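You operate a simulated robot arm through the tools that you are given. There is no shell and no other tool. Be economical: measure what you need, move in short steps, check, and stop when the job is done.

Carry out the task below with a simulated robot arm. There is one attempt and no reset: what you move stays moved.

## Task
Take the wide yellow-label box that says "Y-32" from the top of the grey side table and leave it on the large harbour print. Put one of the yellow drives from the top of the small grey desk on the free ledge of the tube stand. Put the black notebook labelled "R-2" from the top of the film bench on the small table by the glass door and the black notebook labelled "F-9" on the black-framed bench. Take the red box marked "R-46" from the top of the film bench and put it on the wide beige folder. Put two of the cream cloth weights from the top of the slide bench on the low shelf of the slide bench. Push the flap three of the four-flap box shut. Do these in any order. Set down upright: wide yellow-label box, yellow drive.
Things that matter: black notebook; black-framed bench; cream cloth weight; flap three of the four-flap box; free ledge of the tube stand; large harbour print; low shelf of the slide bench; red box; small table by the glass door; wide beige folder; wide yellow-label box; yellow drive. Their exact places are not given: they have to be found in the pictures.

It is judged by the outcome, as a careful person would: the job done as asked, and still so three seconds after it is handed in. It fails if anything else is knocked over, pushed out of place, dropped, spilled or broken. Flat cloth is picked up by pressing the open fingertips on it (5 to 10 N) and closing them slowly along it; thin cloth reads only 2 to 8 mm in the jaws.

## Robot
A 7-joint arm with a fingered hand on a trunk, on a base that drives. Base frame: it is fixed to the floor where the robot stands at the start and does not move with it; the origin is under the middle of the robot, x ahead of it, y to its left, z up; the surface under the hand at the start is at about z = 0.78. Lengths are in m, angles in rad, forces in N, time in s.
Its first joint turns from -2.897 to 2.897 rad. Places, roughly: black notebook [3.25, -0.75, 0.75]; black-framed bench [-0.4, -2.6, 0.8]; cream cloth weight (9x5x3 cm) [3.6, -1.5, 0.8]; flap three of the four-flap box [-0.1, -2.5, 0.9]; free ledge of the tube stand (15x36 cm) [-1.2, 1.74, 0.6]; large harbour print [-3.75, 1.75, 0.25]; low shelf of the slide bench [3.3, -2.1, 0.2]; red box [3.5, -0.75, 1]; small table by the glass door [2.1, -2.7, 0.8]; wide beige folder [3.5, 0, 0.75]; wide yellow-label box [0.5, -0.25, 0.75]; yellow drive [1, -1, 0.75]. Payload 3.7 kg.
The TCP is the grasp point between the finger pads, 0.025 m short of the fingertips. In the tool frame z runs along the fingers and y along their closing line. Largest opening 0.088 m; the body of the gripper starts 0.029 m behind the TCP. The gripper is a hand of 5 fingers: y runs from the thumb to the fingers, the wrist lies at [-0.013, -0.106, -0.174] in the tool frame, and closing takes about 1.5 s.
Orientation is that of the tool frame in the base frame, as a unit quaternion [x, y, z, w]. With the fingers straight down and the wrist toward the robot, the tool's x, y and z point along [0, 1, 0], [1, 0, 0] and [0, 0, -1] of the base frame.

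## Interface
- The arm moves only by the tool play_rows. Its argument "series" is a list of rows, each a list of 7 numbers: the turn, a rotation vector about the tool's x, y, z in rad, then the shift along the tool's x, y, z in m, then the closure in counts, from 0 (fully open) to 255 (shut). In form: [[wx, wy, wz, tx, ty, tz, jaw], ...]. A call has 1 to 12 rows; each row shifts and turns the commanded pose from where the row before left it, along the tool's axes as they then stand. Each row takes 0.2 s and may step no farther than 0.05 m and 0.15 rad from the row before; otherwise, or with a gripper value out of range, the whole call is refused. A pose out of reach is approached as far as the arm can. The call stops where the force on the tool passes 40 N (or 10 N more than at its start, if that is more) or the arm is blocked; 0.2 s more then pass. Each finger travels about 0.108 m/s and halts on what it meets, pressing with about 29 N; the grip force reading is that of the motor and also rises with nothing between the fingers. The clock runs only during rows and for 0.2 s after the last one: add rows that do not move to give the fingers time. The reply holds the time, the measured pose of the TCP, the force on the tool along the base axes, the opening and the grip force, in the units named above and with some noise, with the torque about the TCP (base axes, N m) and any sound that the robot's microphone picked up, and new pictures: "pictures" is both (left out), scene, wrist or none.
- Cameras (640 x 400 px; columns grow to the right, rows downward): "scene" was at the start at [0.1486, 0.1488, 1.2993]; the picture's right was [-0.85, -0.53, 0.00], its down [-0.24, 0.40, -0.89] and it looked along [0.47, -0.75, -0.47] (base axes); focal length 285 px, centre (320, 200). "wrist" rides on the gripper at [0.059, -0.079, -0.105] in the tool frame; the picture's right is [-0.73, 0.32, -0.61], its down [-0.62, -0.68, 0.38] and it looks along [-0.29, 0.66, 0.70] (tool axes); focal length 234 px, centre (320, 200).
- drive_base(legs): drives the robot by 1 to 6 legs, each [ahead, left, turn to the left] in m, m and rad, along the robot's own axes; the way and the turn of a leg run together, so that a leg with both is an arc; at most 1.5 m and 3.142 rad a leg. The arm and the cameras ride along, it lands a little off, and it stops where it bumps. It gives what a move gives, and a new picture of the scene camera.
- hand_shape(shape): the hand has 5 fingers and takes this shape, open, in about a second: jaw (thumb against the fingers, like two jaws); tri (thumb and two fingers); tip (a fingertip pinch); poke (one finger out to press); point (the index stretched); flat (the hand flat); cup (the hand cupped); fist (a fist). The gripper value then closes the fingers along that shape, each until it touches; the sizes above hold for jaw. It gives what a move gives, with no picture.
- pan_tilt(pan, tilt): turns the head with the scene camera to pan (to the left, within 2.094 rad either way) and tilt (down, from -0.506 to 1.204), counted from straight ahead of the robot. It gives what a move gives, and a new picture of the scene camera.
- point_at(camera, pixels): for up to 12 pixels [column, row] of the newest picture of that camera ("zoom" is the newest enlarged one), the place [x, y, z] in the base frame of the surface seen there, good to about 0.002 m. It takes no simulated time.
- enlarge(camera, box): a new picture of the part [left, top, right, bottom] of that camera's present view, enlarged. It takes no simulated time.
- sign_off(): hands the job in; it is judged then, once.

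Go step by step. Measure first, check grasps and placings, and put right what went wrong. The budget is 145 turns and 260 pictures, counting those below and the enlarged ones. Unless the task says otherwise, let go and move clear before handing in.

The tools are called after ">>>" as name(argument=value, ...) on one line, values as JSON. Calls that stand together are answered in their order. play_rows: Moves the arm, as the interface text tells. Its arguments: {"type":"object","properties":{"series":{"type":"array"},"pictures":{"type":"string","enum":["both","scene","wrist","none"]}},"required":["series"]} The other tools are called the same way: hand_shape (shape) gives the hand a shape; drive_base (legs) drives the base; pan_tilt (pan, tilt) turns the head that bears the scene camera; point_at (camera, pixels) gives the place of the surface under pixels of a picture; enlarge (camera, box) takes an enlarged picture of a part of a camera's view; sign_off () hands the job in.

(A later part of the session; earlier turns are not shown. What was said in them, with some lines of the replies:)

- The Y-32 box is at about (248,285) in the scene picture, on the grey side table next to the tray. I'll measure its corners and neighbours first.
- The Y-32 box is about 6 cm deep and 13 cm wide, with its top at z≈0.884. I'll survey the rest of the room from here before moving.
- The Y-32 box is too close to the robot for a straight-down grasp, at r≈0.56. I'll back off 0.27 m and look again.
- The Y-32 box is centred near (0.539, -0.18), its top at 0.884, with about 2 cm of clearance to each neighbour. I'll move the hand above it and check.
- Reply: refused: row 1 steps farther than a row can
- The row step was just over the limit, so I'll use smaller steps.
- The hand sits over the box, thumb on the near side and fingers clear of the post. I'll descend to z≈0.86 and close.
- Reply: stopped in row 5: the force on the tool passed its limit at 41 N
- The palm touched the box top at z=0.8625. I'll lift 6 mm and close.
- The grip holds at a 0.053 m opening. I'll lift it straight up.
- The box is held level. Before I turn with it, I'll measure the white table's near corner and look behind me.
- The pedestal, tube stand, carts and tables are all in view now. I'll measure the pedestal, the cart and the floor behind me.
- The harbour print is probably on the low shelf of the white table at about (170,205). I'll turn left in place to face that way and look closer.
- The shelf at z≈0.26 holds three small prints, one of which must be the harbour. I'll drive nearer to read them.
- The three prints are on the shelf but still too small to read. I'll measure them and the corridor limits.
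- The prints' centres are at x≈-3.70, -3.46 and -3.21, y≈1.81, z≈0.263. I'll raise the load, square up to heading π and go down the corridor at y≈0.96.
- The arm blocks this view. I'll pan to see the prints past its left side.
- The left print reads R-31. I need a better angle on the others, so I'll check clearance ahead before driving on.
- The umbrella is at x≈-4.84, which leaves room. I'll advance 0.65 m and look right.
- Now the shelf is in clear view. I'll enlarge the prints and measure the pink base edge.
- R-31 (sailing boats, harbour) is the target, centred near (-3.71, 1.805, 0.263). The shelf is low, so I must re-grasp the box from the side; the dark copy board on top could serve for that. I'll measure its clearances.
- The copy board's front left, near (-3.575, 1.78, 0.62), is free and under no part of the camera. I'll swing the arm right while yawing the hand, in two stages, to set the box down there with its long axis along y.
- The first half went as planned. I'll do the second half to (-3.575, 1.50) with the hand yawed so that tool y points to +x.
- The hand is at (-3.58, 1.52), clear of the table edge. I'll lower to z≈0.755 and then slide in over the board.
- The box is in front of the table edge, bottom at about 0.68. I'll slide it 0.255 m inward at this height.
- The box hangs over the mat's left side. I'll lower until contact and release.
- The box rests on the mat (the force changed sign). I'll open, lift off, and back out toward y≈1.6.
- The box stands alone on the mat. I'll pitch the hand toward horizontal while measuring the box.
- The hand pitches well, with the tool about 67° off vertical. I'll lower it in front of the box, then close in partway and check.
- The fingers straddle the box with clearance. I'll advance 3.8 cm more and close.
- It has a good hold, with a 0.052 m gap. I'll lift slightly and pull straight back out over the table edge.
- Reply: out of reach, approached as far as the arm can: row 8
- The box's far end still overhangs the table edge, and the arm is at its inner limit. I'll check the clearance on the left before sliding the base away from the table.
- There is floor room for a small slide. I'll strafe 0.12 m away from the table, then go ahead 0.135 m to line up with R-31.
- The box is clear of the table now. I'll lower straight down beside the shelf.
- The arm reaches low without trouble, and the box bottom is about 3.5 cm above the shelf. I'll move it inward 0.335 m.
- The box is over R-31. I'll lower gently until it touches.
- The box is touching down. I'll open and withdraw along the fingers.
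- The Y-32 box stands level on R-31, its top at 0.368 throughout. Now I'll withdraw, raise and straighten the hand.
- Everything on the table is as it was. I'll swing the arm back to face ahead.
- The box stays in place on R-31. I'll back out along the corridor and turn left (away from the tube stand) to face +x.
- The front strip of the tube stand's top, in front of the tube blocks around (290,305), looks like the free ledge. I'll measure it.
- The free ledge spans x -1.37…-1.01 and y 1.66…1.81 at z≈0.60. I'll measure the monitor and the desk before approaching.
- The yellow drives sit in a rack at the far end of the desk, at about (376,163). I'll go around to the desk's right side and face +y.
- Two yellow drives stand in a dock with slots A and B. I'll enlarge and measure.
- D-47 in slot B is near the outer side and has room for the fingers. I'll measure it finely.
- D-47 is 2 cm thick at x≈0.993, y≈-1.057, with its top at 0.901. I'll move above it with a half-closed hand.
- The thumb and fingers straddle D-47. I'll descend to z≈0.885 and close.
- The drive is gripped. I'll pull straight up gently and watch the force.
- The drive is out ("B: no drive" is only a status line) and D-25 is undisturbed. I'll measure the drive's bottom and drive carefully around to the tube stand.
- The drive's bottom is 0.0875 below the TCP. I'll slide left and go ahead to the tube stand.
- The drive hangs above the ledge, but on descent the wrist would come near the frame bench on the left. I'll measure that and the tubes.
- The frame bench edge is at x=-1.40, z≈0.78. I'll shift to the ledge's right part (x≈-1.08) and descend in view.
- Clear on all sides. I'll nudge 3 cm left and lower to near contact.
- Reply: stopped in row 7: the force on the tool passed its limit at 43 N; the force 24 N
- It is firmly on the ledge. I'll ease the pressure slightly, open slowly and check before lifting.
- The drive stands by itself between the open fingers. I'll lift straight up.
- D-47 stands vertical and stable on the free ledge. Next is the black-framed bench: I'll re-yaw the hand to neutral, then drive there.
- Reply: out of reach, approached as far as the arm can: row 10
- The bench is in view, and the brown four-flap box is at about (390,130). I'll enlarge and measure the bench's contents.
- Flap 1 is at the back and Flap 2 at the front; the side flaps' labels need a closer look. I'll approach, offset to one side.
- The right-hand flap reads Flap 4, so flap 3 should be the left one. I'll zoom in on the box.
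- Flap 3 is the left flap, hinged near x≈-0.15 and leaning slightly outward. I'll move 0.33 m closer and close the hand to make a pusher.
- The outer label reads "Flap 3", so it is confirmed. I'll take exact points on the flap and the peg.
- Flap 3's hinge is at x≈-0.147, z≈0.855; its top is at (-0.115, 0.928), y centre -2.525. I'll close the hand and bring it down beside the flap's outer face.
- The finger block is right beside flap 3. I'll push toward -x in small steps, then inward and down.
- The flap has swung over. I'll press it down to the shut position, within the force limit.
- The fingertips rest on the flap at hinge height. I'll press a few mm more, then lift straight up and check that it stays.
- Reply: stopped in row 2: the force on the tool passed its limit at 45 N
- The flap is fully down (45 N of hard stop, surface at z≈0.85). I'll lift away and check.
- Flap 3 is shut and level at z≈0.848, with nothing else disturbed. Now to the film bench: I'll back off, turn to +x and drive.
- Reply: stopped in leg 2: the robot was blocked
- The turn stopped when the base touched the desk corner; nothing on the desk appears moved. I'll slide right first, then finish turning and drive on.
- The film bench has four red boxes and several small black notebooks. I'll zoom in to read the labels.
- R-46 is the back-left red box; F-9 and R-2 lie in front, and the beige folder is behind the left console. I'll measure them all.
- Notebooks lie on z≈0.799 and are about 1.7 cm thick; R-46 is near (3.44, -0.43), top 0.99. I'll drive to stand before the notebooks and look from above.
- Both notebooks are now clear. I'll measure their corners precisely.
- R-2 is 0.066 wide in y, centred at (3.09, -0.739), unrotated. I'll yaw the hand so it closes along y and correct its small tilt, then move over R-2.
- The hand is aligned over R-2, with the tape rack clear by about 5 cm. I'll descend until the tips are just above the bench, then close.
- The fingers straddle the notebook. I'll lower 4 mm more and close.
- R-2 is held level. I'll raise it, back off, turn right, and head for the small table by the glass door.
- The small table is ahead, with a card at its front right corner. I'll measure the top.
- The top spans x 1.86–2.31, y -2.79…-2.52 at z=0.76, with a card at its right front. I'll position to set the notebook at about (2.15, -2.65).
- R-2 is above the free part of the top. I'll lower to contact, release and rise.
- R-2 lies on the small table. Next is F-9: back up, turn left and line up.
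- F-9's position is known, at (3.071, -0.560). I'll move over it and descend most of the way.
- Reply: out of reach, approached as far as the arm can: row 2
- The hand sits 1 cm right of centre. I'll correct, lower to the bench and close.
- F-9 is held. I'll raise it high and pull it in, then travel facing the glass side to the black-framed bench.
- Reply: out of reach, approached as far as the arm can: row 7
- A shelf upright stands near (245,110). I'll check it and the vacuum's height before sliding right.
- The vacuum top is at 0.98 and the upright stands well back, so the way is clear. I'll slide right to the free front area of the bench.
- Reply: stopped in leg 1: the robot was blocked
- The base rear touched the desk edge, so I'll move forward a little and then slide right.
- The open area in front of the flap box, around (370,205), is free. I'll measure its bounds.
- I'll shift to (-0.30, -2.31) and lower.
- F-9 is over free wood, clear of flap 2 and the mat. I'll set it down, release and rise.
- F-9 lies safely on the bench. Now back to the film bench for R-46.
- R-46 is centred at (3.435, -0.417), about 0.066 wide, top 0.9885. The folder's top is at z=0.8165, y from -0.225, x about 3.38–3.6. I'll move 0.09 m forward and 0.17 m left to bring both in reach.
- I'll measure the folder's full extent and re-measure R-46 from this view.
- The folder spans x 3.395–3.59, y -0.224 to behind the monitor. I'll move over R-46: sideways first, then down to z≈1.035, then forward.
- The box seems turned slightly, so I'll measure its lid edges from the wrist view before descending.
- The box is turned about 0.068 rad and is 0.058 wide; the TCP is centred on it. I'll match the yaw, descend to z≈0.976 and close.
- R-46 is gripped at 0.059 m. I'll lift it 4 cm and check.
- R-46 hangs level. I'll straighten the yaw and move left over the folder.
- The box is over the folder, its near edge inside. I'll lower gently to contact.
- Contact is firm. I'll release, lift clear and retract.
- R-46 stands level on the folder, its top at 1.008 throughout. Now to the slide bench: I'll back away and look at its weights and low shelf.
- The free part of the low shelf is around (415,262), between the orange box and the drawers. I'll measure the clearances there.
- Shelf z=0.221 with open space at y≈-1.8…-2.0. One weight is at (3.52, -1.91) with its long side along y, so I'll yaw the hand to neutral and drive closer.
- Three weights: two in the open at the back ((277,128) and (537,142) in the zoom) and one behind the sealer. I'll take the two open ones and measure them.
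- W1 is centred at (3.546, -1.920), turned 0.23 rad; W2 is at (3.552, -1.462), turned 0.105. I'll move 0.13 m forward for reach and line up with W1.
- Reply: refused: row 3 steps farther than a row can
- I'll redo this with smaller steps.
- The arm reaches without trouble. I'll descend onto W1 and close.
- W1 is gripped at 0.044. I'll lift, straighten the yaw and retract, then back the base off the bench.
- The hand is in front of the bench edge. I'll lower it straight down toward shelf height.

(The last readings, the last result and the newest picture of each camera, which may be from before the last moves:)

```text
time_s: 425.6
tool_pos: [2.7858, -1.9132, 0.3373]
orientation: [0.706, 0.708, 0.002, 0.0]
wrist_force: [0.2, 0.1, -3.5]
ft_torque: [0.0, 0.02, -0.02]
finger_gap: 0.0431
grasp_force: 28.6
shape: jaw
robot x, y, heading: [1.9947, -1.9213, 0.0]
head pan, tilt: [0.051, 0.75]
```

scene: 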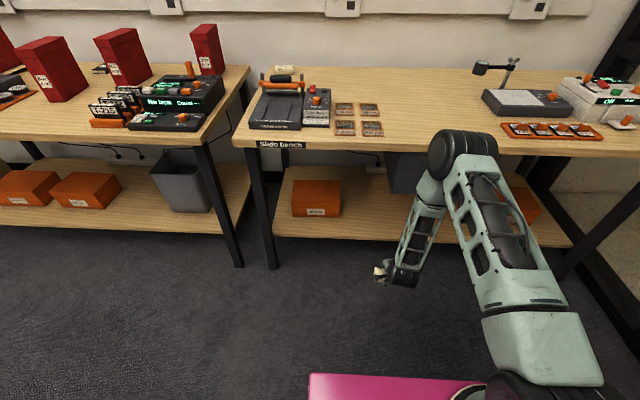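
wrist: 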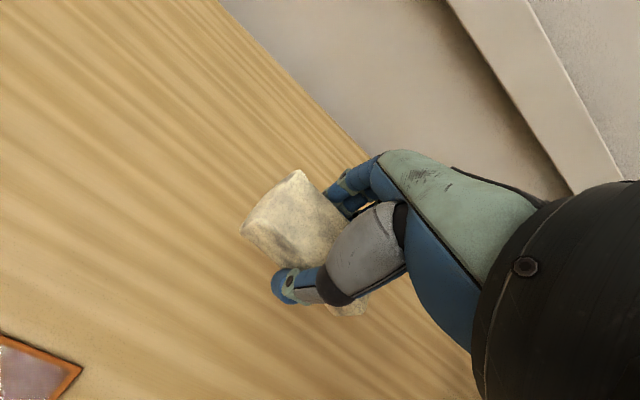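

It reaches down fine. Before driving forward I'll check where the elbow and forearm are relative to the bench edge.

>>> point_at(camera="scene", pixels=[[460, 140], [440, 150], [430, 190], [410, 250], [400, 270], [475, 135], [420, 215], [385, 272]])

>>> play_rows(series=[[0, 0, 0, 0, 0, 0.03, 255], [0, 0, 0, 0, 0, 0.02, 255], [0, 0, 0, 0, 0, 0, 255]], pictures="scene")

```text
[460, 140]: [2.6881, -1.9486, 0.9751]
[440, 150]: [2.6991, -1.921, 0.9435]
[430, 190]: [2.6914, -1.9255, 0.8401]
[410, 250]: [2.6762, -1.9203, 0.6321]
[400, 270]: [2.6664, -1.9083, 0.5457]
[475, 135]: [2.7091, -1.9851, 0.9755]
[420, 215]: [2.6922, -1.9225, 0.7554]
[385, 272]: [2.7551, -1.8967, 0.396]
```

```text
time_s: 426.4
tool_pos: [2.7859, -1.9158, 0.289]
orientation: [0.707, 0.707, 0.001, 0.0]
wrist_force: [0.1, 0.7, -3.8]
ft_torque: [0.01, 0.0, 0.02]
finger_gap: 0.0436
grasp_force: 29.2
shape: jaw
robot x, y, heading: [1.9978, -1.9242, -0.001]
head pan, tilt: [0.051, 0.75]
```

scene: 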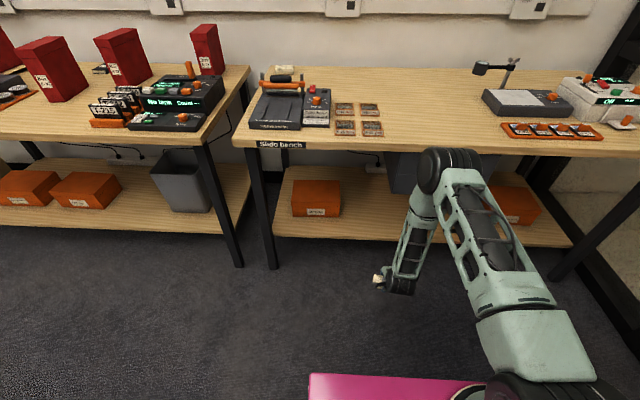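

The forearm hangs vertically and would meet the bench edge. I'll back the base 0.22 m and extend the arm so the forearm slopes under the top.

>>> drive_base(legs=[[-0.22, 0, 0]])

>>> play_rows(series=[[0, 0, 0, 0, 0.04, 0, 255], [0, 0, 0, 0, 0.04, 0, 255], [0, 0, 0, 0, 0.04, 0, 255], [0, 0, 0, 0, 0.04, 0, 255], [0, 0, 0, 0, 0.04, 0, 255], [0, 0, 0, 0, 0, 0, 255]], pictures="scene")

>>> point_at(camera="scene", pixels=[[440, 150], [420, 190], [410, 220], [400, 250], [390, 265], [380, 275], [430, 170]])

```text
time_s: 428.1
tool_pos: [2.5647, -1.9194, 0.2897]
orientation: [0.709, 0.705, 0.002, 0.001]
wrist_force: [-0.7, 0.4, -3.6]
ft_torque: [-0.02, -0.03, -0.02]
finger_gap: 0.0436
grasp_force: 29.5
shape: jaw
robot x, y, heading: [1.7737, -1.9234, -0.005]
head pan, tilt: [0.051, 0.75]
```

scene: 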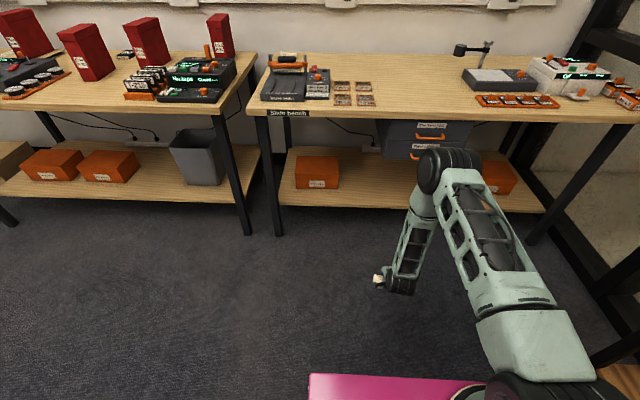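

```text
time_s: 429.5
tool_pos: [2.763, -1.9191, 0.2894]
orientation: [0.709, 0.705, 0.002, 0.001]
wrist_force: [-0.3, -0.7, -2.9]
ft_torque: [-0.01, 0.03, -0.02]
finger_gap: 0.0433
grasp_force: 29.0
shape: jaw
robot x, y, heading: [1.7733, -1.9198, -0.003]
head pan, tilt: [0.051, 0.75]
```

scene: 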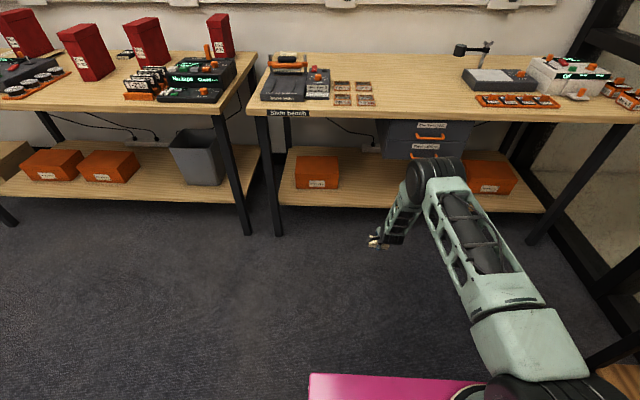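

```text
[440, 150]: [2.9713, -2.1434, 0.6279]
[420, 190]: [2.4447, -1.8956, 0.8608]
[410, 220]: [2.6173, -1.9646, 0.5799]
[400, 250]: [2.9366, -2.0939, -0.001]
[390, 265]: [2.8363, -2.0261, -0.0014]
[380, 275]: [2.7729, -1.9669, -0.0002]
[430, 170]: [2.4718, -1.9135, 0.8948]
```

Now the forearm slopes. I'll extend a little more with a slight forward pitch of the hand, and measure the shelf's front edge.

>>> point_at(camera="scene", pixels=[[365, 198], [365, 202], [365, 205], [365, 190], [365, 180], [340, 185], [365, 112], [365, 120], [390, 185]])

>>> play_rows(series=[[-0.1, 0, 0, 0, 0.02, 0.0, 255], [-0.1, 0, 0, 0, 0.02, 0.002, 255], [-0.1, 0, 0, 0, 0.02, 0.004, 255], [0, 0, 0, 0, 0, 0, 255]], pictures="scene")

>>> enlarge(camera="scene", box=[320, 130, 480, 270])

```text
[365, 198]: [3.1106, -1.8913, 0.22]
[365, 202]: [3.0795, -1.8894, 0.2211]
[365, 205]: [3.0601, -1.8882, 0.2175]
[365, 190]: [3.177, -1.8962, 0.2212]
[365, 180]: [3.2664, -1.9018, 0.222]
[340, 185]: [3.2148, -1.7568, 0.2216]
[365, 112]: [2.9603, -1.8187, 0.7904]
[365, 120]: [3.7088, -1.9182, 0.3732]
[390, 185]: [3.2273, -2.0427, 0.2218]
```

```text
time_s: 430.5
tool_pos: [2.8241, -1.9214, 0.2893]
orientation: [0.701, 0.697, 0.108, 0.106]
wrist_force: [-0.9, -1.1, -3.5]
ft_torque: [-0.01, 0.0, 0.0]
finger_gap: 0.0432
grasp_force: 28.8
shape: jaw
robot x, y, heading: [1.7747, -1.9223, -0.002]
head pan, tilt: [0.051, 0.75]
```

scene: 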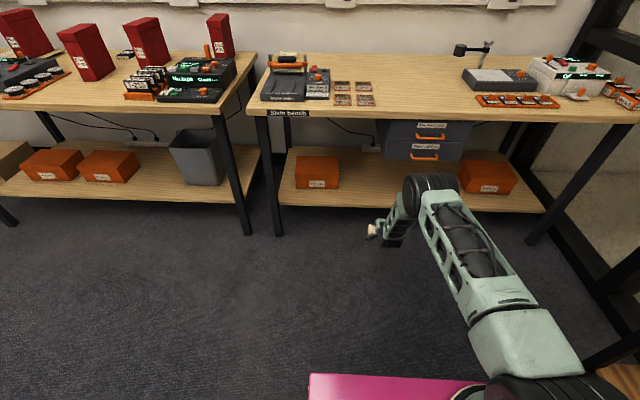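

```text
2.86 times, centred on (400, 200) of scene
```

zoom: 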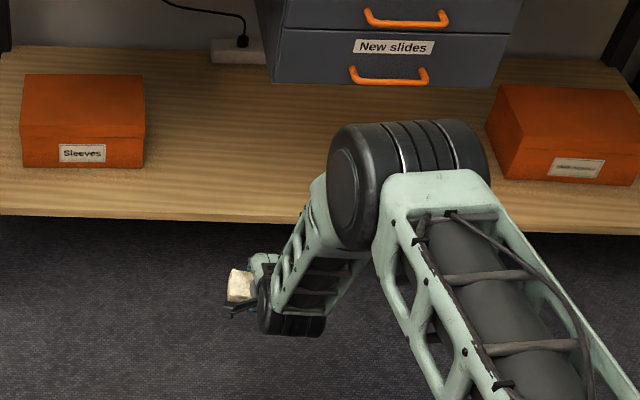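

>>> point_at(camera="zoom", pixels=[[345, 140], [440, 125], [350, 190], [320, 220], [300, 260], [335, 245], [275, 310], [240, 285], [380, 122]])

```text
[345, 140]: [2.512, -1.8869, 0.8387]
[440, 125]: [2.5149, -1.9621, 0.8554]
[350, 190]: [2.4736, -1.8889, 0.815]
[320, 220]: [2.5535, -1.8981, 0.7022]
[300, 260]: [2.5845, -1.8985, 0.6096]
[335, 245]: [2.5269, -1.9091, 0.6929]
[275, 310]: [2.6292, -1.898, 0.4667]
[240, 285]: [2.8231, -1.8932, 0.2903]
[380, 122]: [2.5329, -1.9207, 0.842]
```

There is about 5 cm of margin at the bench edge for a 0.3 m advance. I'll check the drawer unit's corner and the orange box as well.

>>> point_at(camera="zoom", pixels=[[285, 60], [278, 78], [268, 30], [140, 160], [144, 100], [390, 75]])

```text
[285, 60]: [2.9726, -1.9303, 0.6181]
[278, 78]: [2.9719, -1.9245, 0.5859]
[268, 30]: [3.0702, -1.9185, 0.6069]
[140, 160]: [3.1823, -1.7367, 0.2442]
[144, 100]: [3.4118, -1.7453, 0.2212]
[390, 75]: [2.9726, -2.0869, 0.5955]
```

The drawer unit begins at y≈-1.92 (bottom z≈0.58). I'll shift 7 cm left so the arm passes between it and the orange box, then advance.

>>> drive_base(legs=[[0, 0.07, 0], [0.3, 0, 0]])

>>> enlarge(camera="scene", box=[300, 120, 500, 280])

```text
time_s: 433.2
tool_pos: [3.1367, -1.8519, 0.2892]
orientation: [0.7, 0.698, 0.107, 0.106]
wrist_force: [0.3, 0.2, -3.3]
ft_torque: [0.03, 0.01, -0.04]
finger_gap: 0.0433
grasp_force: 29.0
shape: jaw
robot x, y, heading: [2.0856, -1.854, -0.002]
head pan, tilt: [0.051, 0.75]
```

scene: 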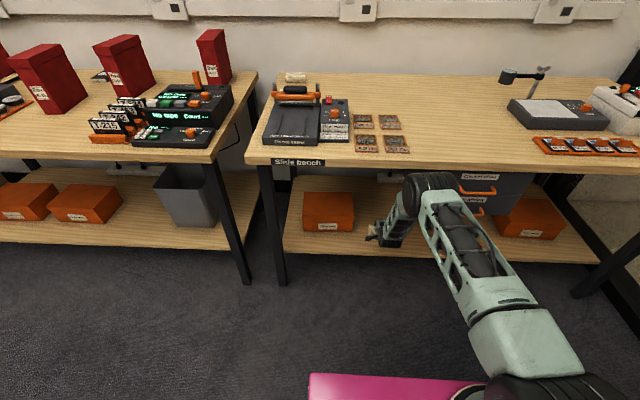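

```text
2.50 times, centred on (400, 200) of scene
```

zoom: 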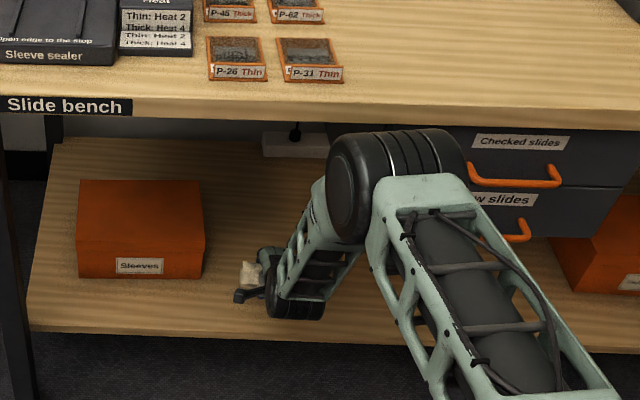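

The bag is over the shelf between the box and drawers. I'll lower in small steps to contact.

>>> play_rows(series=[[0, 0, 0, 0, -0.0059, 0.0191, 255], [0, 0, 0, 0, -0.003, 0.0096, 255], [0, 0, 0, 0, -0.0012, 0.0038, 255], [0, 0, 0, 0, 0, 0, 255]], pictures="wrist")

```text
time_s: 434.2
tool_pos: [3.138, -1.8516, 0.2552]
orientation: [0.7, 0.698, 0.107, 0.107]
wrist_force: [-2.2, -0.4, 4.1]
ft_torque: [-0.03, 0.23, 0.02]
finger_gap: 0.0431
grasp_force: 28.9
shape: jaw
robot x, y, heading: [2.0887, -1.8542, -0.006]
head pan, tilt: [0.051, 0.75]
```

wrist: 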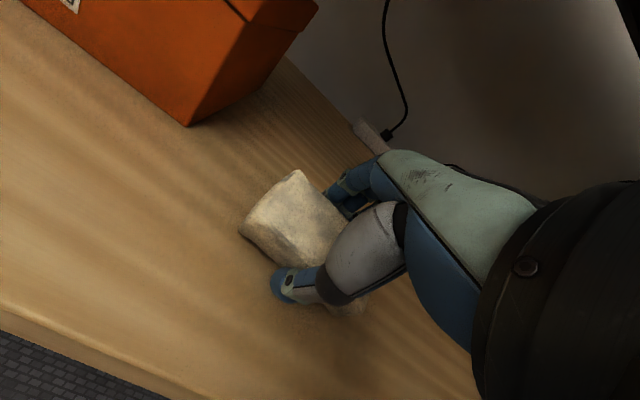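

It touches the shelf. I'll open while rising a few mm so the thumb clears, then lift off and look.

>>> play_rows(series=[[0, 0, 0, 0, 0.001, -0.003, 200], [0, 0, 0, 0, 0.001, -0.003, 150], [0, 0, 0, 0, 0.001, -0.003, 100], [0, 0, 0, 0, 0, 0, 50], [0, 0, 0, 0, 0, 0, 0], [0, 0, 0, 0, 0, 0, 0], [0, 0, 0, 0, 0.0059, -0.0191, 0], [0, 0, 0, 0, 0.0089, -0.0287, 0], [0, 0, 0, 0, 0.0089, -0.0287, 0], [0, 0, 0, 0, 0, 0, 0]], pictures="wrist")

```text
time_s: 436.4
tool_pos: [3.1371, -1.8555, 0.3433]
orientation: [0.701, 0.697, 0.108, 0.107]
wrist_force: [-0.2, -0.3, 0.6]
ft_torque: [0.01, -0.04, -0.02]
finger_gap: 0.0877
grasp_force: 0.0
shape: jaw
robot x, y, heading: [2.0925, -1.853, -0.007]
head pan, tilt: [0.051, 0.75]
```

wrist: 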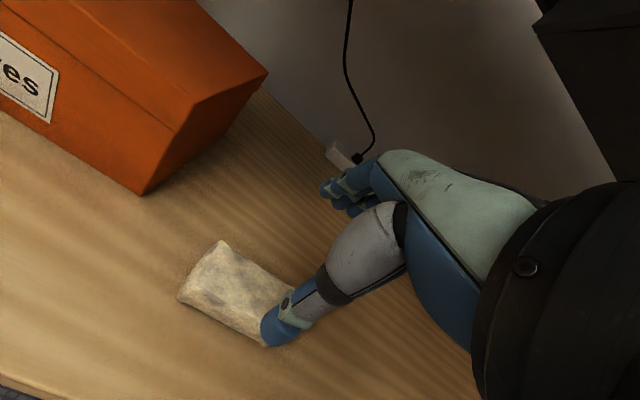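

W1 lies flat on the low shelf. I'll back out, then raise and straighten the hand.

>>> drive_base(legs=[[-0.5, 0, 0]])

>>> play_rows(series=[[0.1, 0, 0, 0, 0, -0.045, 0], [0.1, 0, 0, 0, -0.005, -0.045, 0], [0.107, 0, 0, 0, -0.01, -0.045, 0], [0, 0, 0, 0, -0.02, -0.044, 0], [0, 0, 0, 0, -0.02, -0.044, 0], [0, 0, 0, 0, -0.02, -0.044, 0], [0, 0, 0, 0, -0.02, -0.044, 0], [0, 0, 0, 0, -0.02, -0.044, 0], [0, 0, 0, 0, -0.02, -0.044, 0], [0, 0, 0, 0, -0.02, -0.044, 0], [0, 0, 0, 0, -0.02, -0.044, 0], [0, 0, 0, 0, -0.02, -0.044, 0]], pictures="none")

>>> play_rows(series=[[0, 0, 0, 0, 0, -0.049, 0], [0, 0, 0, 0, 0, -0.049, 0], [0, 0, 0, 0, 0, -0.049, 0], [0, 0, 0, 0, 0, -0.049, 0]], pictures="scene")

>>> enlarge(camera="scene", box=[260, 60, 460, 240])

```text
time_s: 439.3
tool_pos: [2.6435, -1.8538, 0.3431]
orientation: [0.702, 0.696, 0.107, 0.107]
wrist_force: [0.3, 0.4, -0.4]
ft_torque: [0.0, -0.02, -0.01]
finger_gap: 0.0876
grasp_force: 0.0
shape: jaw
robot x, y, heading: [1.5978, -1.8492, -0.008]
head pan, tilt: [0.051, 0.75]
```

scene: 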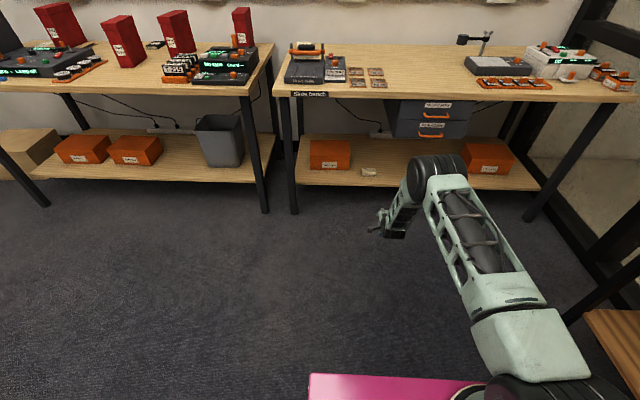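

```text
time_s: 441.9
tool_pos: [2.4224, -1.8508, 0.8649]
orientation: [0.71, 0.704, -0.002, -0.003]
wrist_force: [0.2, -0.4, -0.8]
ft_torque: [-0.02, -0.01, -0.01]
finger_gap: 0.0878
grasp_force: 0.0
shape: jaw
robot x, y, heading: [1.5935, -1.8468, -0.01]
head pan, tilt: [0.051, 0.75]
```

```text
time_s: 442.9
tool_pos: [2.4255, -1.8514, 1.0612]
orientation: [0.71, 0.704, -0.001, -0.002]
wrist_force: [-0.2, 0.8, -0.1]
ft_torque: [0.05, 0.01, 0.0]
finger_gap: 0.0879
grasp_force: 0.1
shape: jaw
robot x, y, heading: [1.5941, -1.8485, -0.016]
head pan, tilt: [0.051, 0.75]
```

scene: 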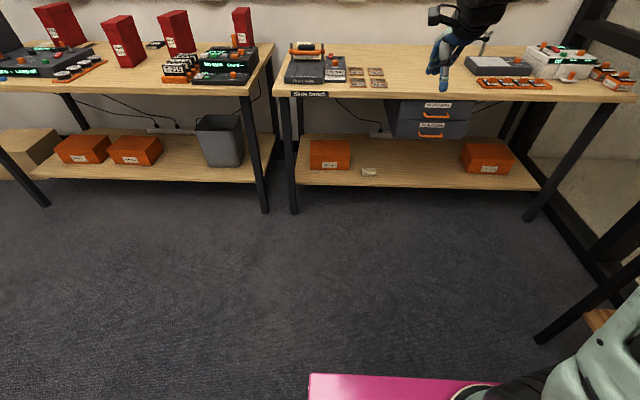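

```text
2.22 times, centred on (360, 150) of scene
```

zoom: 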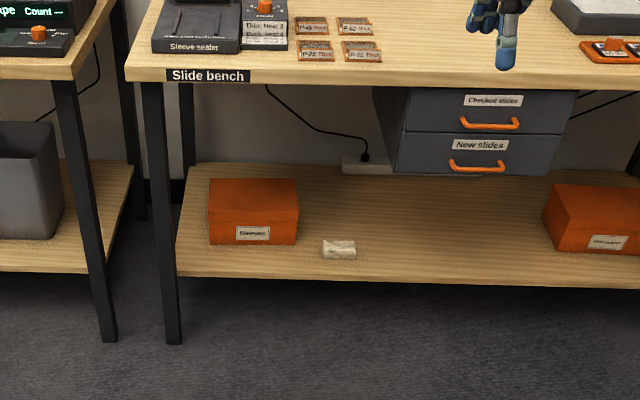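

W1 rests securely on the shelf at (3.12, -1.85). Now for W2: drive back up to the bench.

>>> drive_base(legs=[[0, 0.38, 0.016], [0.955, 0, 0]])

>>> pan_tilt(pan=0.1, tilt=0.65)

>>> point_at(camera="scene", pixels=[[320, 200]])

```text
time_s: 449.7
tool_pos: [3.3419, -1.4904, 1.0597]
orientation: [0.715, 0.7, -0.001, -0.002]
wrist_force: [0.3, -0.6, -1.1]
ft_torque: [-0.02, -0.01, -0.01]
finger_gap: 0.0878
grasp_force: 0.0
shape: jaw
robot x, y, heading: [2.5076, -1.4742, -0.024]
head pan, tilt: [0.051, 0.75]
```

scene: 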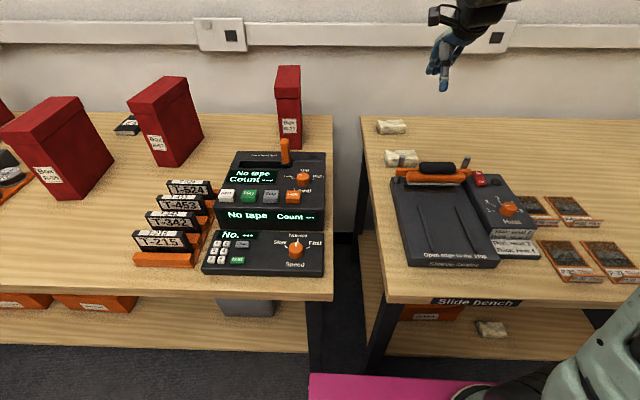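

```text
time_s: 450.4
tool_pos: [3.3422, -1.4913, 1.0616]
orientation: [0.714, 0.7, -0.001, -0.002]
wrist_force: [1.4, -0.2, 0.7]
ft_torque: [0.01, 0.01, 0.01]
finger_gap: 0.088
grasp_force: 0.2
shape: jaw
robot x, y, heading: [2.509, -1.4775, -0.028]
head pan, tilt: [0.099, 0.649]
```

scene: 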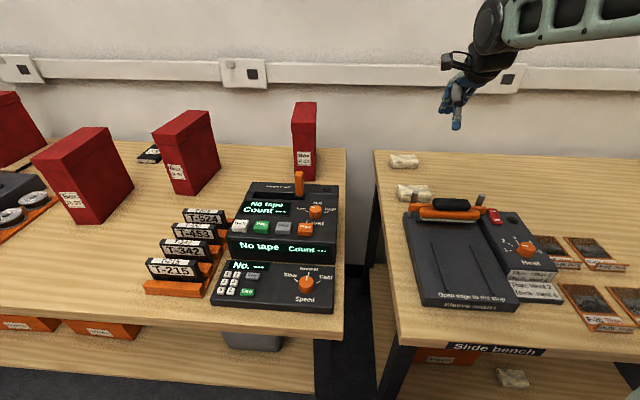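

```text
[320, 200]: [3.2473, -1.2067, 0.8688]
```

W2 is a touch far. I'll creep 4 cm forward, then bring the hand over it.

>>> drive_base(legs=[[0.042, 0, 0]])

>>> play_rows(series=[[0, 0, 0, 0.008, 0.042, 0.0, 0], [0, 0, 0, 0.008, 0.042, 0.02, 0], [0, 0, 0, 0.008, 0.042, 0.02, 0], [0, 0, 0, 0.008, 0.042, 0.02, 0], [0, 0, -0.0625, 0, 0, 0.035, 0], [0, 0, -0.0625, 0, 0, 0.035, 0], [0, 0, 0, 0, 0, 0, 0]])

>>> enlarge(camera="scene", box=[350, 100, 510, 220])

```text
time_s: 451.3
tool_pos: [3.384, -1.4907, 1.0602]
orientation: [0.714, 0.7, -0.001, -0.001]
wrist_force: [0.2, 0.5, 0.4]
ft_torque: [0.01, -0.03, -0.01]
finger_gap: 0.0879
grasp_force: 0.0
shape: jaw
robot x, y, heading: [2.5463, -1.4784, -0.021]
head pan, tilt: [0.099, 0.649]
```

scene: 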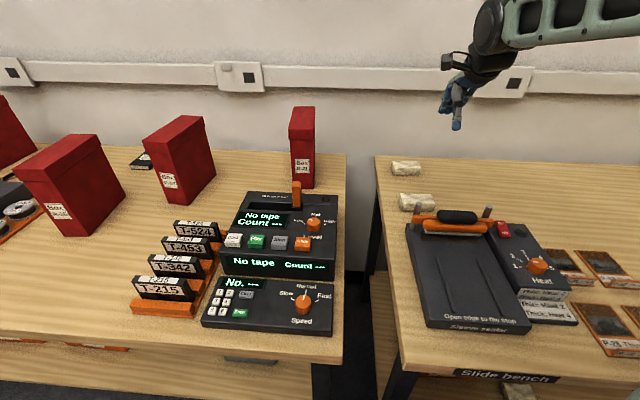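

```text
time_s: 452.9
tool_pos: [3.5515, -1.4635, 0.9274]
orientation: [0.669, 0.744, -0.001, -0.002]
wrist_force: [-0.8, -0.1, 0.2]
ft_torque: [0.01, -0.01, 0.0]
finger_gap: 0.0878
grasp_force: 0.0
shape: jaw
robot x, y, heading: [2.5536, -1.478, -0.021]
head pan, tilt: [0.099, 0.649]
```

scene: 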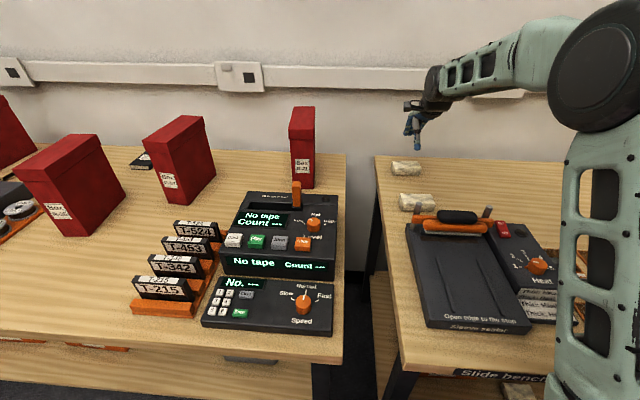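
wrist: 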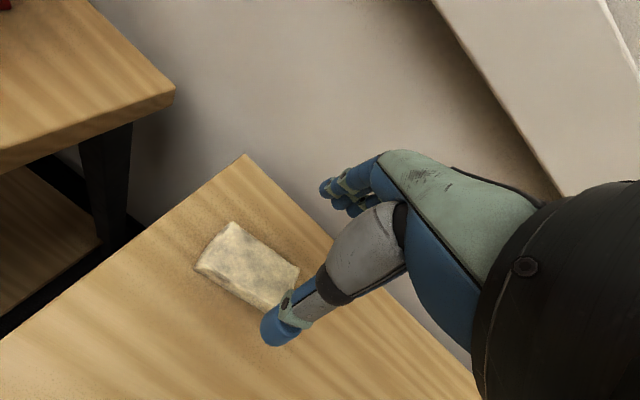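

```text
3.33 times, centred on (430, 160) of scene
```

zoom: 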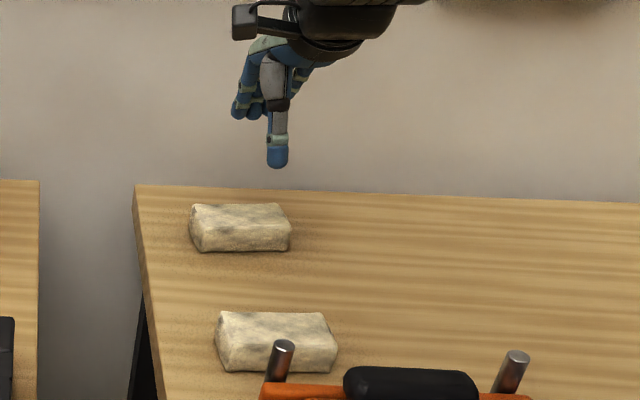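

The alignment matches W1's grasp. I'll descend, close, lift and retract.

>>> play_rows(series=[[0, 0, 0, 0, 0, 0.04, 0], [0, 0, 0, 0, 0, 0.035, 0], [0, 0, 0, 0, 0, 0.018, 0], [0, 0, 0, 0, 0, 0.007, 0], [0, 0, 0, 0, 0, 0, 60], [0, 0, 0, 0, 0, 0, 120], [0, 0, 0, 0, 0, 0, 180], [0, 0, 0, 0, 0, 0, 255], [0, 0, 0, 0, 0, 0, 255], [0, 0, 0, 0, 0, 0, 255], [0, 0, 0, 0, 0, 0, 255]], pictures="wrist")

>>> enlarge(camera="scene", box=[350, 100, 510, 220])

```text
time_s: 455.3
tool_pos: [3.5506, -1.4628, 0.8317]
orientation: [0.668, 0.744, 0.0, -0.001]
wrist_force: [-0.7, -0.3, -0.8]
ft_torque: [0.0, 0.05, 0.05]
finger_gap: 0.044
grasp_force: 29.0
shape: jaw
robot x, y, heading: [2.5483, -1.4783, -0.023]
head pan, tilt: [0.099, 0.649]
```

wrist: 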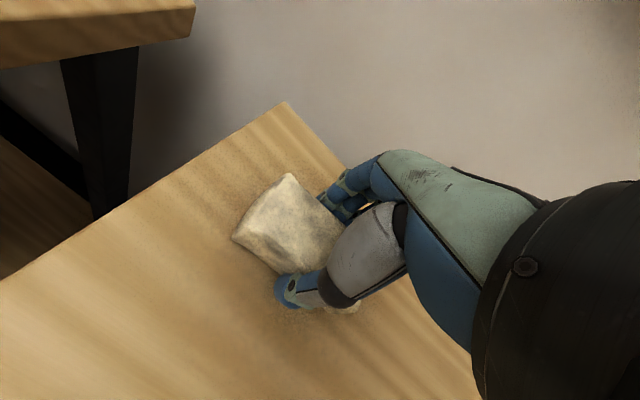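

```text
3.33 times, centred on (430, 160) of scene
```

zoom: 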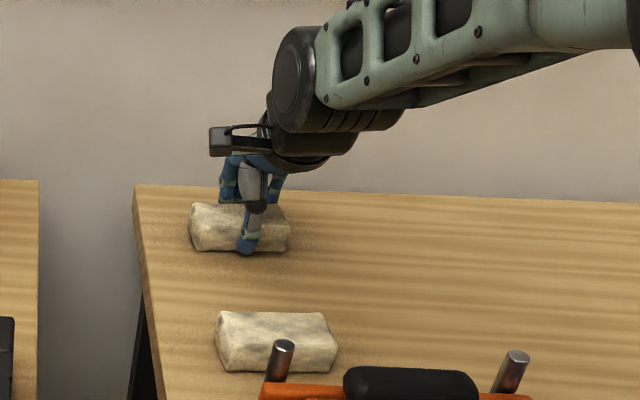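

W2 is gripped at 0.044. I'll lift and retract above the sealer, then back off and slide right.

>>> play_rows(series=[[0, 0, 0, 0, 0, -0.02, 255], [0, 0, 0, 0, 0, -0.04, 255], [0, 0, 0, 0, 0, -0.04, 255], [0, 0, 0.0525, 0, -0.01, -0.03, 255], [0, 0, 0.0525, 0, -0.01, -0.03, 255], [0, 0, 0, 0, -0.04, -0.02, 255], [0, 0, 0, 0, -0.04, -0.01, 255], [0, 0, 0, 0, -0.04, 0, 255], [0, 0, 0, 0, -0.04, 0, 255], [0, 0, 0, 0, -0.04, 0, 255], [0, 0, 0, 0, 0, 0, 255]], pictures="wrist")

>>> drive_base(legs=[[-0.8, 0, 0.02], [0, -0.5, 0]])

```text
time_s: 457.7
tool_pos: [3.3328, -1.467, 1.0184]
orientation: [0.707, 0.707, 0.0, -0.002]
wrist_force: [0.1, -0.4, -2.9]
ft_torque: [-0.01, 0.01, 0.03]
finger_gap: 0.0439
grasp_force: 29.2
shape: jaw
robot x, y, heading: [2.5508, -1.4759, -0.028]
head pan, tilt: [0.099, 0.649]
```

wrist: 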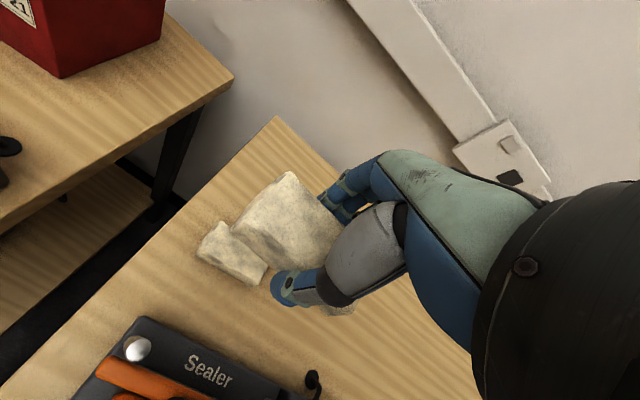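

```text
time_s: 464.6
tool_pos: [2.5178, -1.947, 1.0189]
orientation: [0.7, 0.714, -0.001, -0.002]
wrist_force: [0.1, 0.4, -3.9]
ft_torque: [0.0, -0.01, 0.01]
finger_gap: 0.0435
grasp_force: 28.7
shape: jaw
robot x, y, heading: [1.7373, -1.974, 0.001]
head pan, tilt: [0.099, 0.649]
```

scene: 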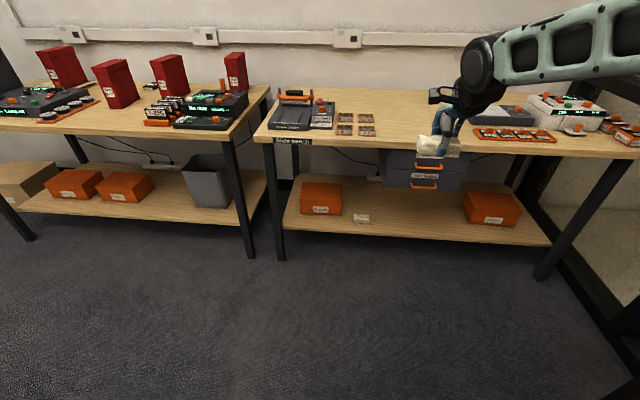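

I'll lower and extend the arm in the clear, ahead of the bench, with the forward pitch at the end.

>>> play_rows(series=[[0, 0, 0, 0, 0.018, 0.045, 255], [0, 0, 0, 0, 0.018, 0.045, 255], [0, 0, 0, 0, 0.018, 0.045, 255], [0, 0, 0, 0, 0.018, 0.045, 255], [0, 0, 0, 0, 0.018, 0.045, 255], [0, 0, 0, 0, 0.018, 0.045, 255], [0, 0, 0, 0, 0.018, 0.045, 255], [0, 0, 0, 0, 0.018, 0.045, 255], [0, 0, 0, 0, 0.018, 0.045, 255], [0, 0, 0, 0, 0.018, 0.045, 255], [0, 0, 0, 0, 0.018, 0.045, 255], [0, 0, 0, 0, 0.018, 0.045, 255]], pictures="none")

>>> play_rows(series=[[0, 0, 0, 0, 0.01, 0.045, 255], [0, 0, 0, 0, 0.01, 0.045, 255], [0, 0, 0, 0, 0.01, 0.045, 255], [0, 0, 0, 0, 0.01, 0.045, 255], [-0.1, 0, 0, 0, 0.01, 0.0, 255], [-0.1, 0, 0, 0, 0.01, 0.001, 255], [-0.1, 0, 0, 0, 0.01, 0.002, 255], [-0.1, 0, 0, 0, 0.01, 0.003, 255], [0, 0, 0, 0, 0, 0, 255]], pictures="scene")

>>> enlarge(camera="scene", box=[320, 110, 520, 270])

```text
time_s: 467.2
tool_pos: [2.7321, -1.943, 0.4756]
orientation: [0.701, 0.714, -0.001, -0.003]
wrist_force: [0.9, 0.3, -3.4]
ft_torque: [-0.02, -0.02, -0.03]
finger_gap: 0.0437
grasp_force: 28.9
shape: jaw
robot x, y, heading: [1.7361, -1.9734, 0.001]
head pan, tilt: [0.099, 0.649]
```

```text
time_s: 469.2
tool_pos: [2.8118, -1.9406, 0.2986]
orientation: [0.687, 0.699, 0.142, 0.137]
wrist_force: [0.5, -0.3, -4.1]
ft_torque: [0.01, 0.01, 0.0]
finger_gap: 0.0435
grasp_force: 29.1
shape: jaw
robot x, y, heading: [1.7347, -1.9736, -0.006]
head pan, tilt: [0.099, 0.649]
```

scene: 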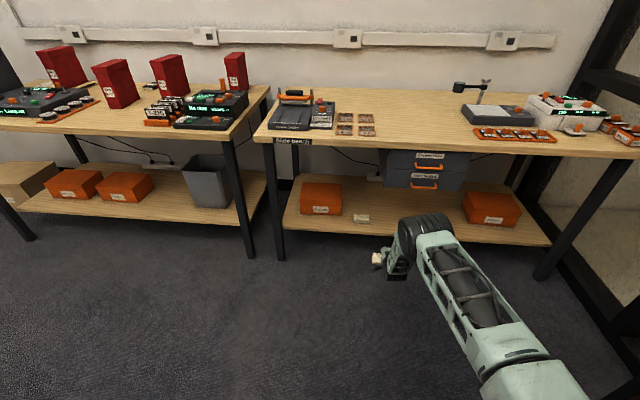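

```text
2.50 times, centred on (420, 190) of scene
```

zoom: 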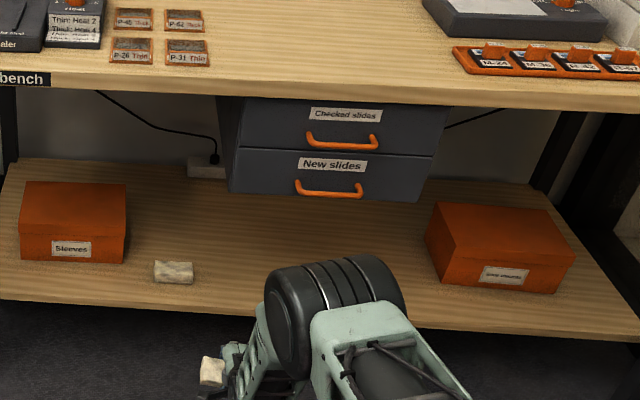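

>>> point_at(camera="zoom", pixels=[[285, 285], [345, 258], [285, 320], [380, 260], [262, 345], [330, 192], [340, 142], [240, 180], [300, 265]])

```text
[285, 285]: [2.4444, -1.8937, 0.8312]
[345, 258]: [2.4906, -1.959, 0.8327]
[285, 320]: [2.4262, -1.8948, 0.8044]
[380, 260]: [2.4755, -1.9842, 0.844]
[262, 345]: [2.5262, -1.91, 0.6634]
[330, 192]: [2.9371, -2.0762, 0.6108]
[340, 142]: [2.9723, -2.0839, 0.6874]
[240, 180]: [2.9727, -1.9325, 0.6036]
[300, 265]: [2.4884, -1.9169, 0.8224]
```

The clearances hold (forearm to x≈2.90 against drawer handles at 2.937). I'll shift 3.5 cm right and advance 0.32 m.

>>> drive_base(legs=[[0, -0.035, 0.005], [0.32, 0, 0]])

>>> enlarge(camera="scene", box=[300, 110, 500, 270])

>>> enlarge(camera="wrist", box=[0, 0, 640, 400])

```text
time_s: 471.8
tool_pos: [3.1384, -1.9647, 0.2984]
orientation: [0.684, 0.703, 0.141, 0.137]
wrist_force: [0.5, 0.0, -4.6]
ft_torque: [0.01, 0.01, 0.0]
finger_gap: 0.0435
grasp_force: 28.8
shape: jaw
robot x, y, heading: [2.0673, -2.007, 0.012]
head pan, tilt: [0.099, 0.649]
```

scene: 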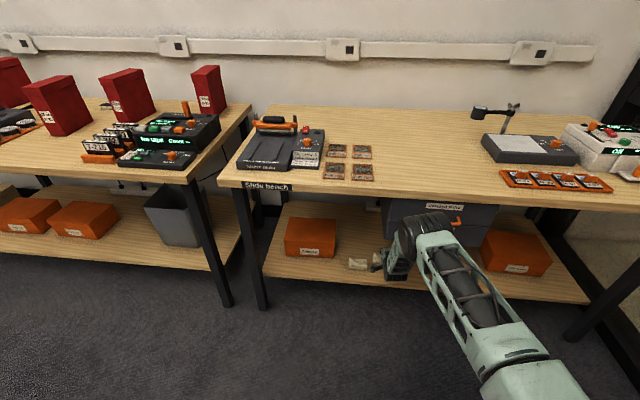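

```text
2.50 times, centred on (400, 190) of scene
```

zoom: 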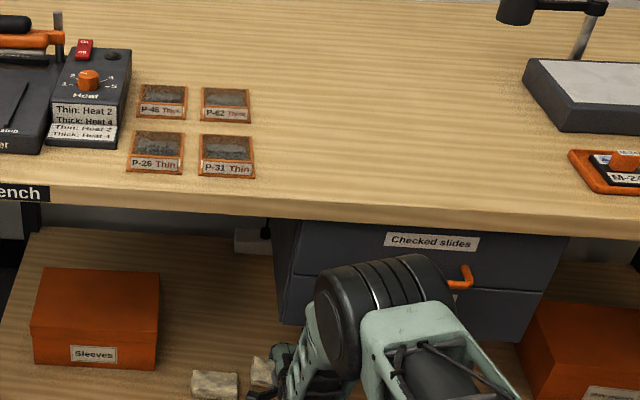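

```text
1.00 times, centred on (320, 200) of wrist (not enlarged: the box is as wide or as high as the picture)
```

zoom: 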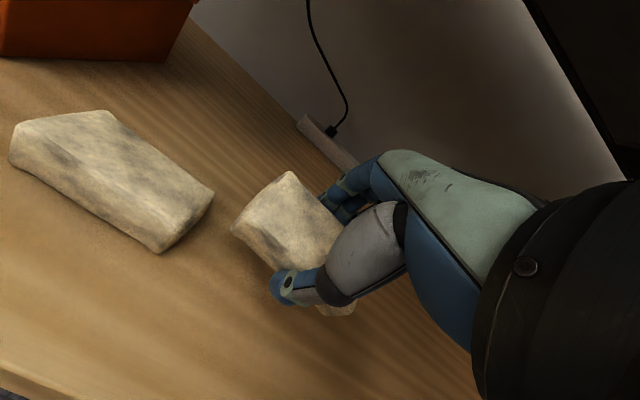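

The second weight hangs to the right of the first with a gap. I'll lower to contact, open while rising slightly, and lift off.

>>> play_rows(series=[[0, 0, 0, 0, -0.0078, 0.0184, 255], [0, 0, 0, 0, -0.0047, 0.0111, 255], [0, 0, 0, 0, -0.0019, 0.0046, 255], [0, 0, 0, 0, -0.0012, 0.0028, 255], [0, 0, 0, 0, 0, 0, 255]], pictures="wrist")

```text
time_s: 473.0
tool_pos: [3.1394, -1.9652, 0.2593]
orientation: [0.683, 0.703, 0.142, 0.137]
wrist_force: [-1.1, -2.2, 9.5]
ft_torque: [-0.1, 0.18, 0.03]
finger_gap: 0.0435
grasp_force: 28.9
shape: jaw
robot x, y, heading: [2.0647, -2.0055, 0.007]
head pan, tilt: [0.099, 0.649]
```

wrist: 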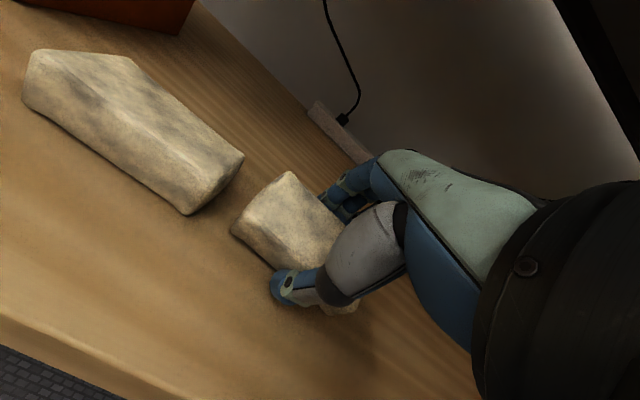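

>>> play_rows(series=[[0, 0, 0, 0, 0.0014, -0.0032, 200], [0, 0, 0, 0, 0.0014, -0.0032, 150], [0, 0, 0, 0, 0.0012, -0.0028, 100], [0, 0, 0, 0, 0, 0, 50], [0, 0, 0, 0, 0, 0, 0], [0, 0, 0, 0, 0, 0, 0], [0, 0, 0, 0, 0.0078, -0.0184, 0], [0, 0, 0, 0, 0.0117, -0.0276, 0], [0, 0, 0, 0, 0.0117, -0.0276, 0], [0, 0, 0, 0, 0, 0, 0]], pictures="wrist")

>>> drive_base(legs=[[-0.55, 0, 0]])

>>> enlarge(camera="scene", box=[260, 60, 500, 250])

```text
time_s: 475.2
tool_pos: [3.1342, -1.9646, 0.3408]
orientation: [0.684, 0.704, 0.139, 0.134]
wrist_force: [0.1, 0.1, -0.5]
ft_torque: [-0.02, -0.02, -0.02]
finger_gap: 0.0876
grasp_force: 0.0
shape: jaw
robot x, y, heading: [2.0632, -2.0079, 0.008]
head pan, tilt: [0.099, 0.649]
```

wrist: 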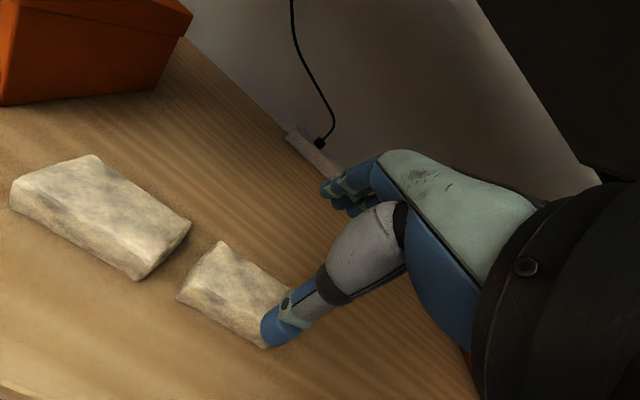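

```text
time_s: 478.4
tool_pos: [2.5963, -1.9571, 0.3458]
orientation: [0.678, 0.708, 0.143, 0.135]
wrist_force: [1.7, -0.1, 0.2]
ft_torque: [0.0, -0.01, 0.0]
finger_gap: 0.0877
grasp_force: 0.0
shape: jaw
robot x, y, heading: [1.5242, -2.0157, 0.02]
head pan, tilt: [0.099, 0.649]
```

scene: 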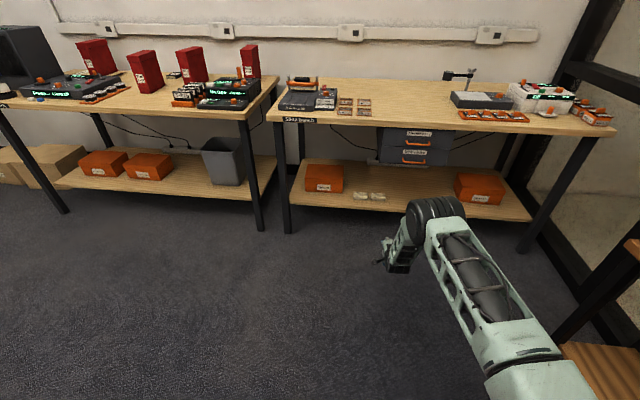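

```text
2.11 times, centred on (380, 155) of scene
```

zoom: 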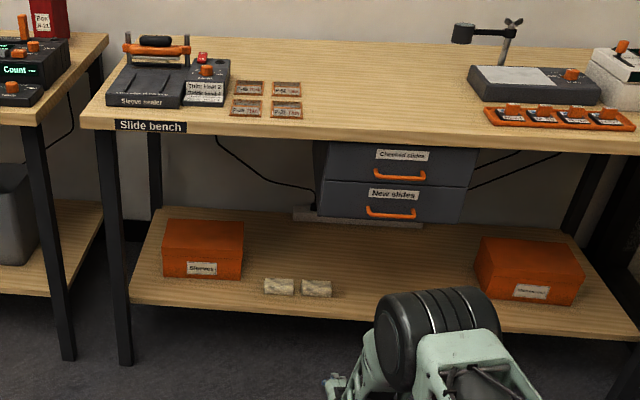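

Both weights lie on the low shelf. I'll verify that the desk I brushed against and R-2 on the small table are undisturbed.

>>> pan_tilt(pan=2.09, tilt=0.4)

>>> enlarge(camera="scene", box=[140, 100, 440, 290])

>>> pan_tilt(pan=-0.9, tilt=0.6)

```text
time_s: 480.3
tool_pos: [2.596, -1.9571, 0.347]
orientation: [0.678, 0.708, 0.142, 0.136]
wrist_force: [-0.5, -0.6, 0.4]
ft_torque: [0.04, -0.01, -0.01]
finger_gap: 0.0876
grasp_force: 0.1
shape: jaw
robot x, y, heading: [1.5242, -2.0166, 0.027]
head pan, tilt: [2.089, 0.4]
```

scene: 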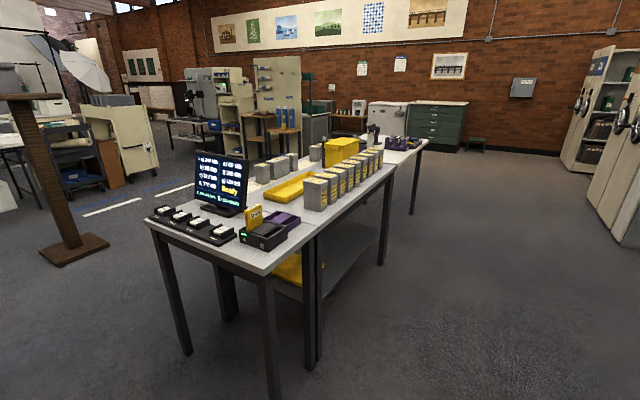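

```text
2.11 times, centred on (290, 195) of scene
```

zoom: 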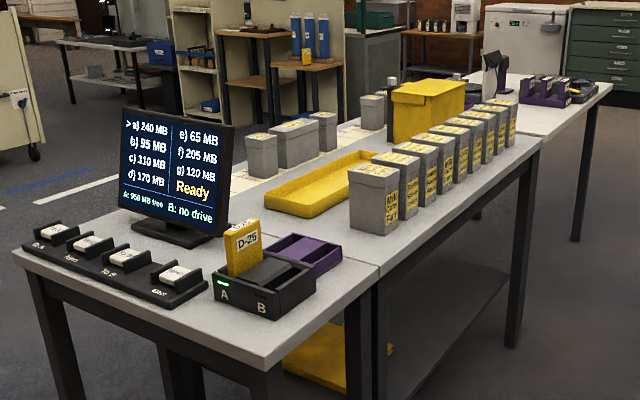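

```text
time_s: 482.9
tool_pos: [2.5967, -1.956, 0.3461]
orientation: [0.678, 0.708, 0.143, 0.136]
wrist_force: [0.0, 0.1, -0.2]
ft_torque: [0.03, -0.01, 0.02]
finger_gap: 0.0877
grasp_force: 0.1
shape: jaw
robot x, y, heading: [1.5248, -2.0137, 0.023]
head pan, tilt: [-0.901, 0.6]
```

scene: 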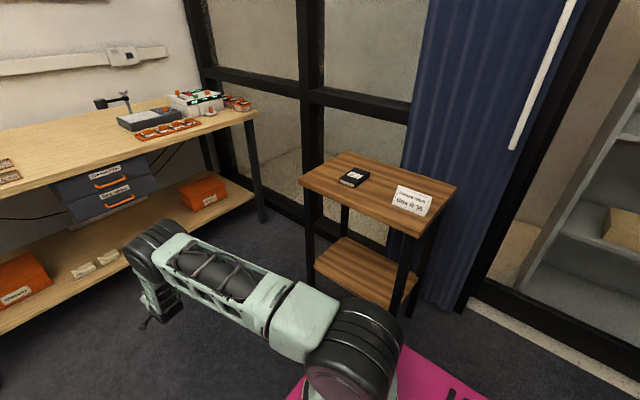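

The desk is in line and its contents stand as before, D-47 still stands on the tube stand's ledge, and R-2 lies on the small table. The hand is empty and clear, so I'm handing in.

>>> sign_off()

```text
The job is handed in.
```

All seven jobs are done and handed in:
- **Y-32 box:** upright on the harbour print (R-31).
- **Yellow drive D-47:** upright on the tube stand's free ledge.
- **Notebooks:** R-2 is on the small table by the glass door, and F-9 is on the black-framed bench.
- **Red box R-46:** on the wide beige folder.
- **Cream weights:** two are on the low shelf of the slide bench.
- **Flap three:** pushed shut.

The base touched the small grey desk twice while turning and reversing; a later look showed nothing on it moved.
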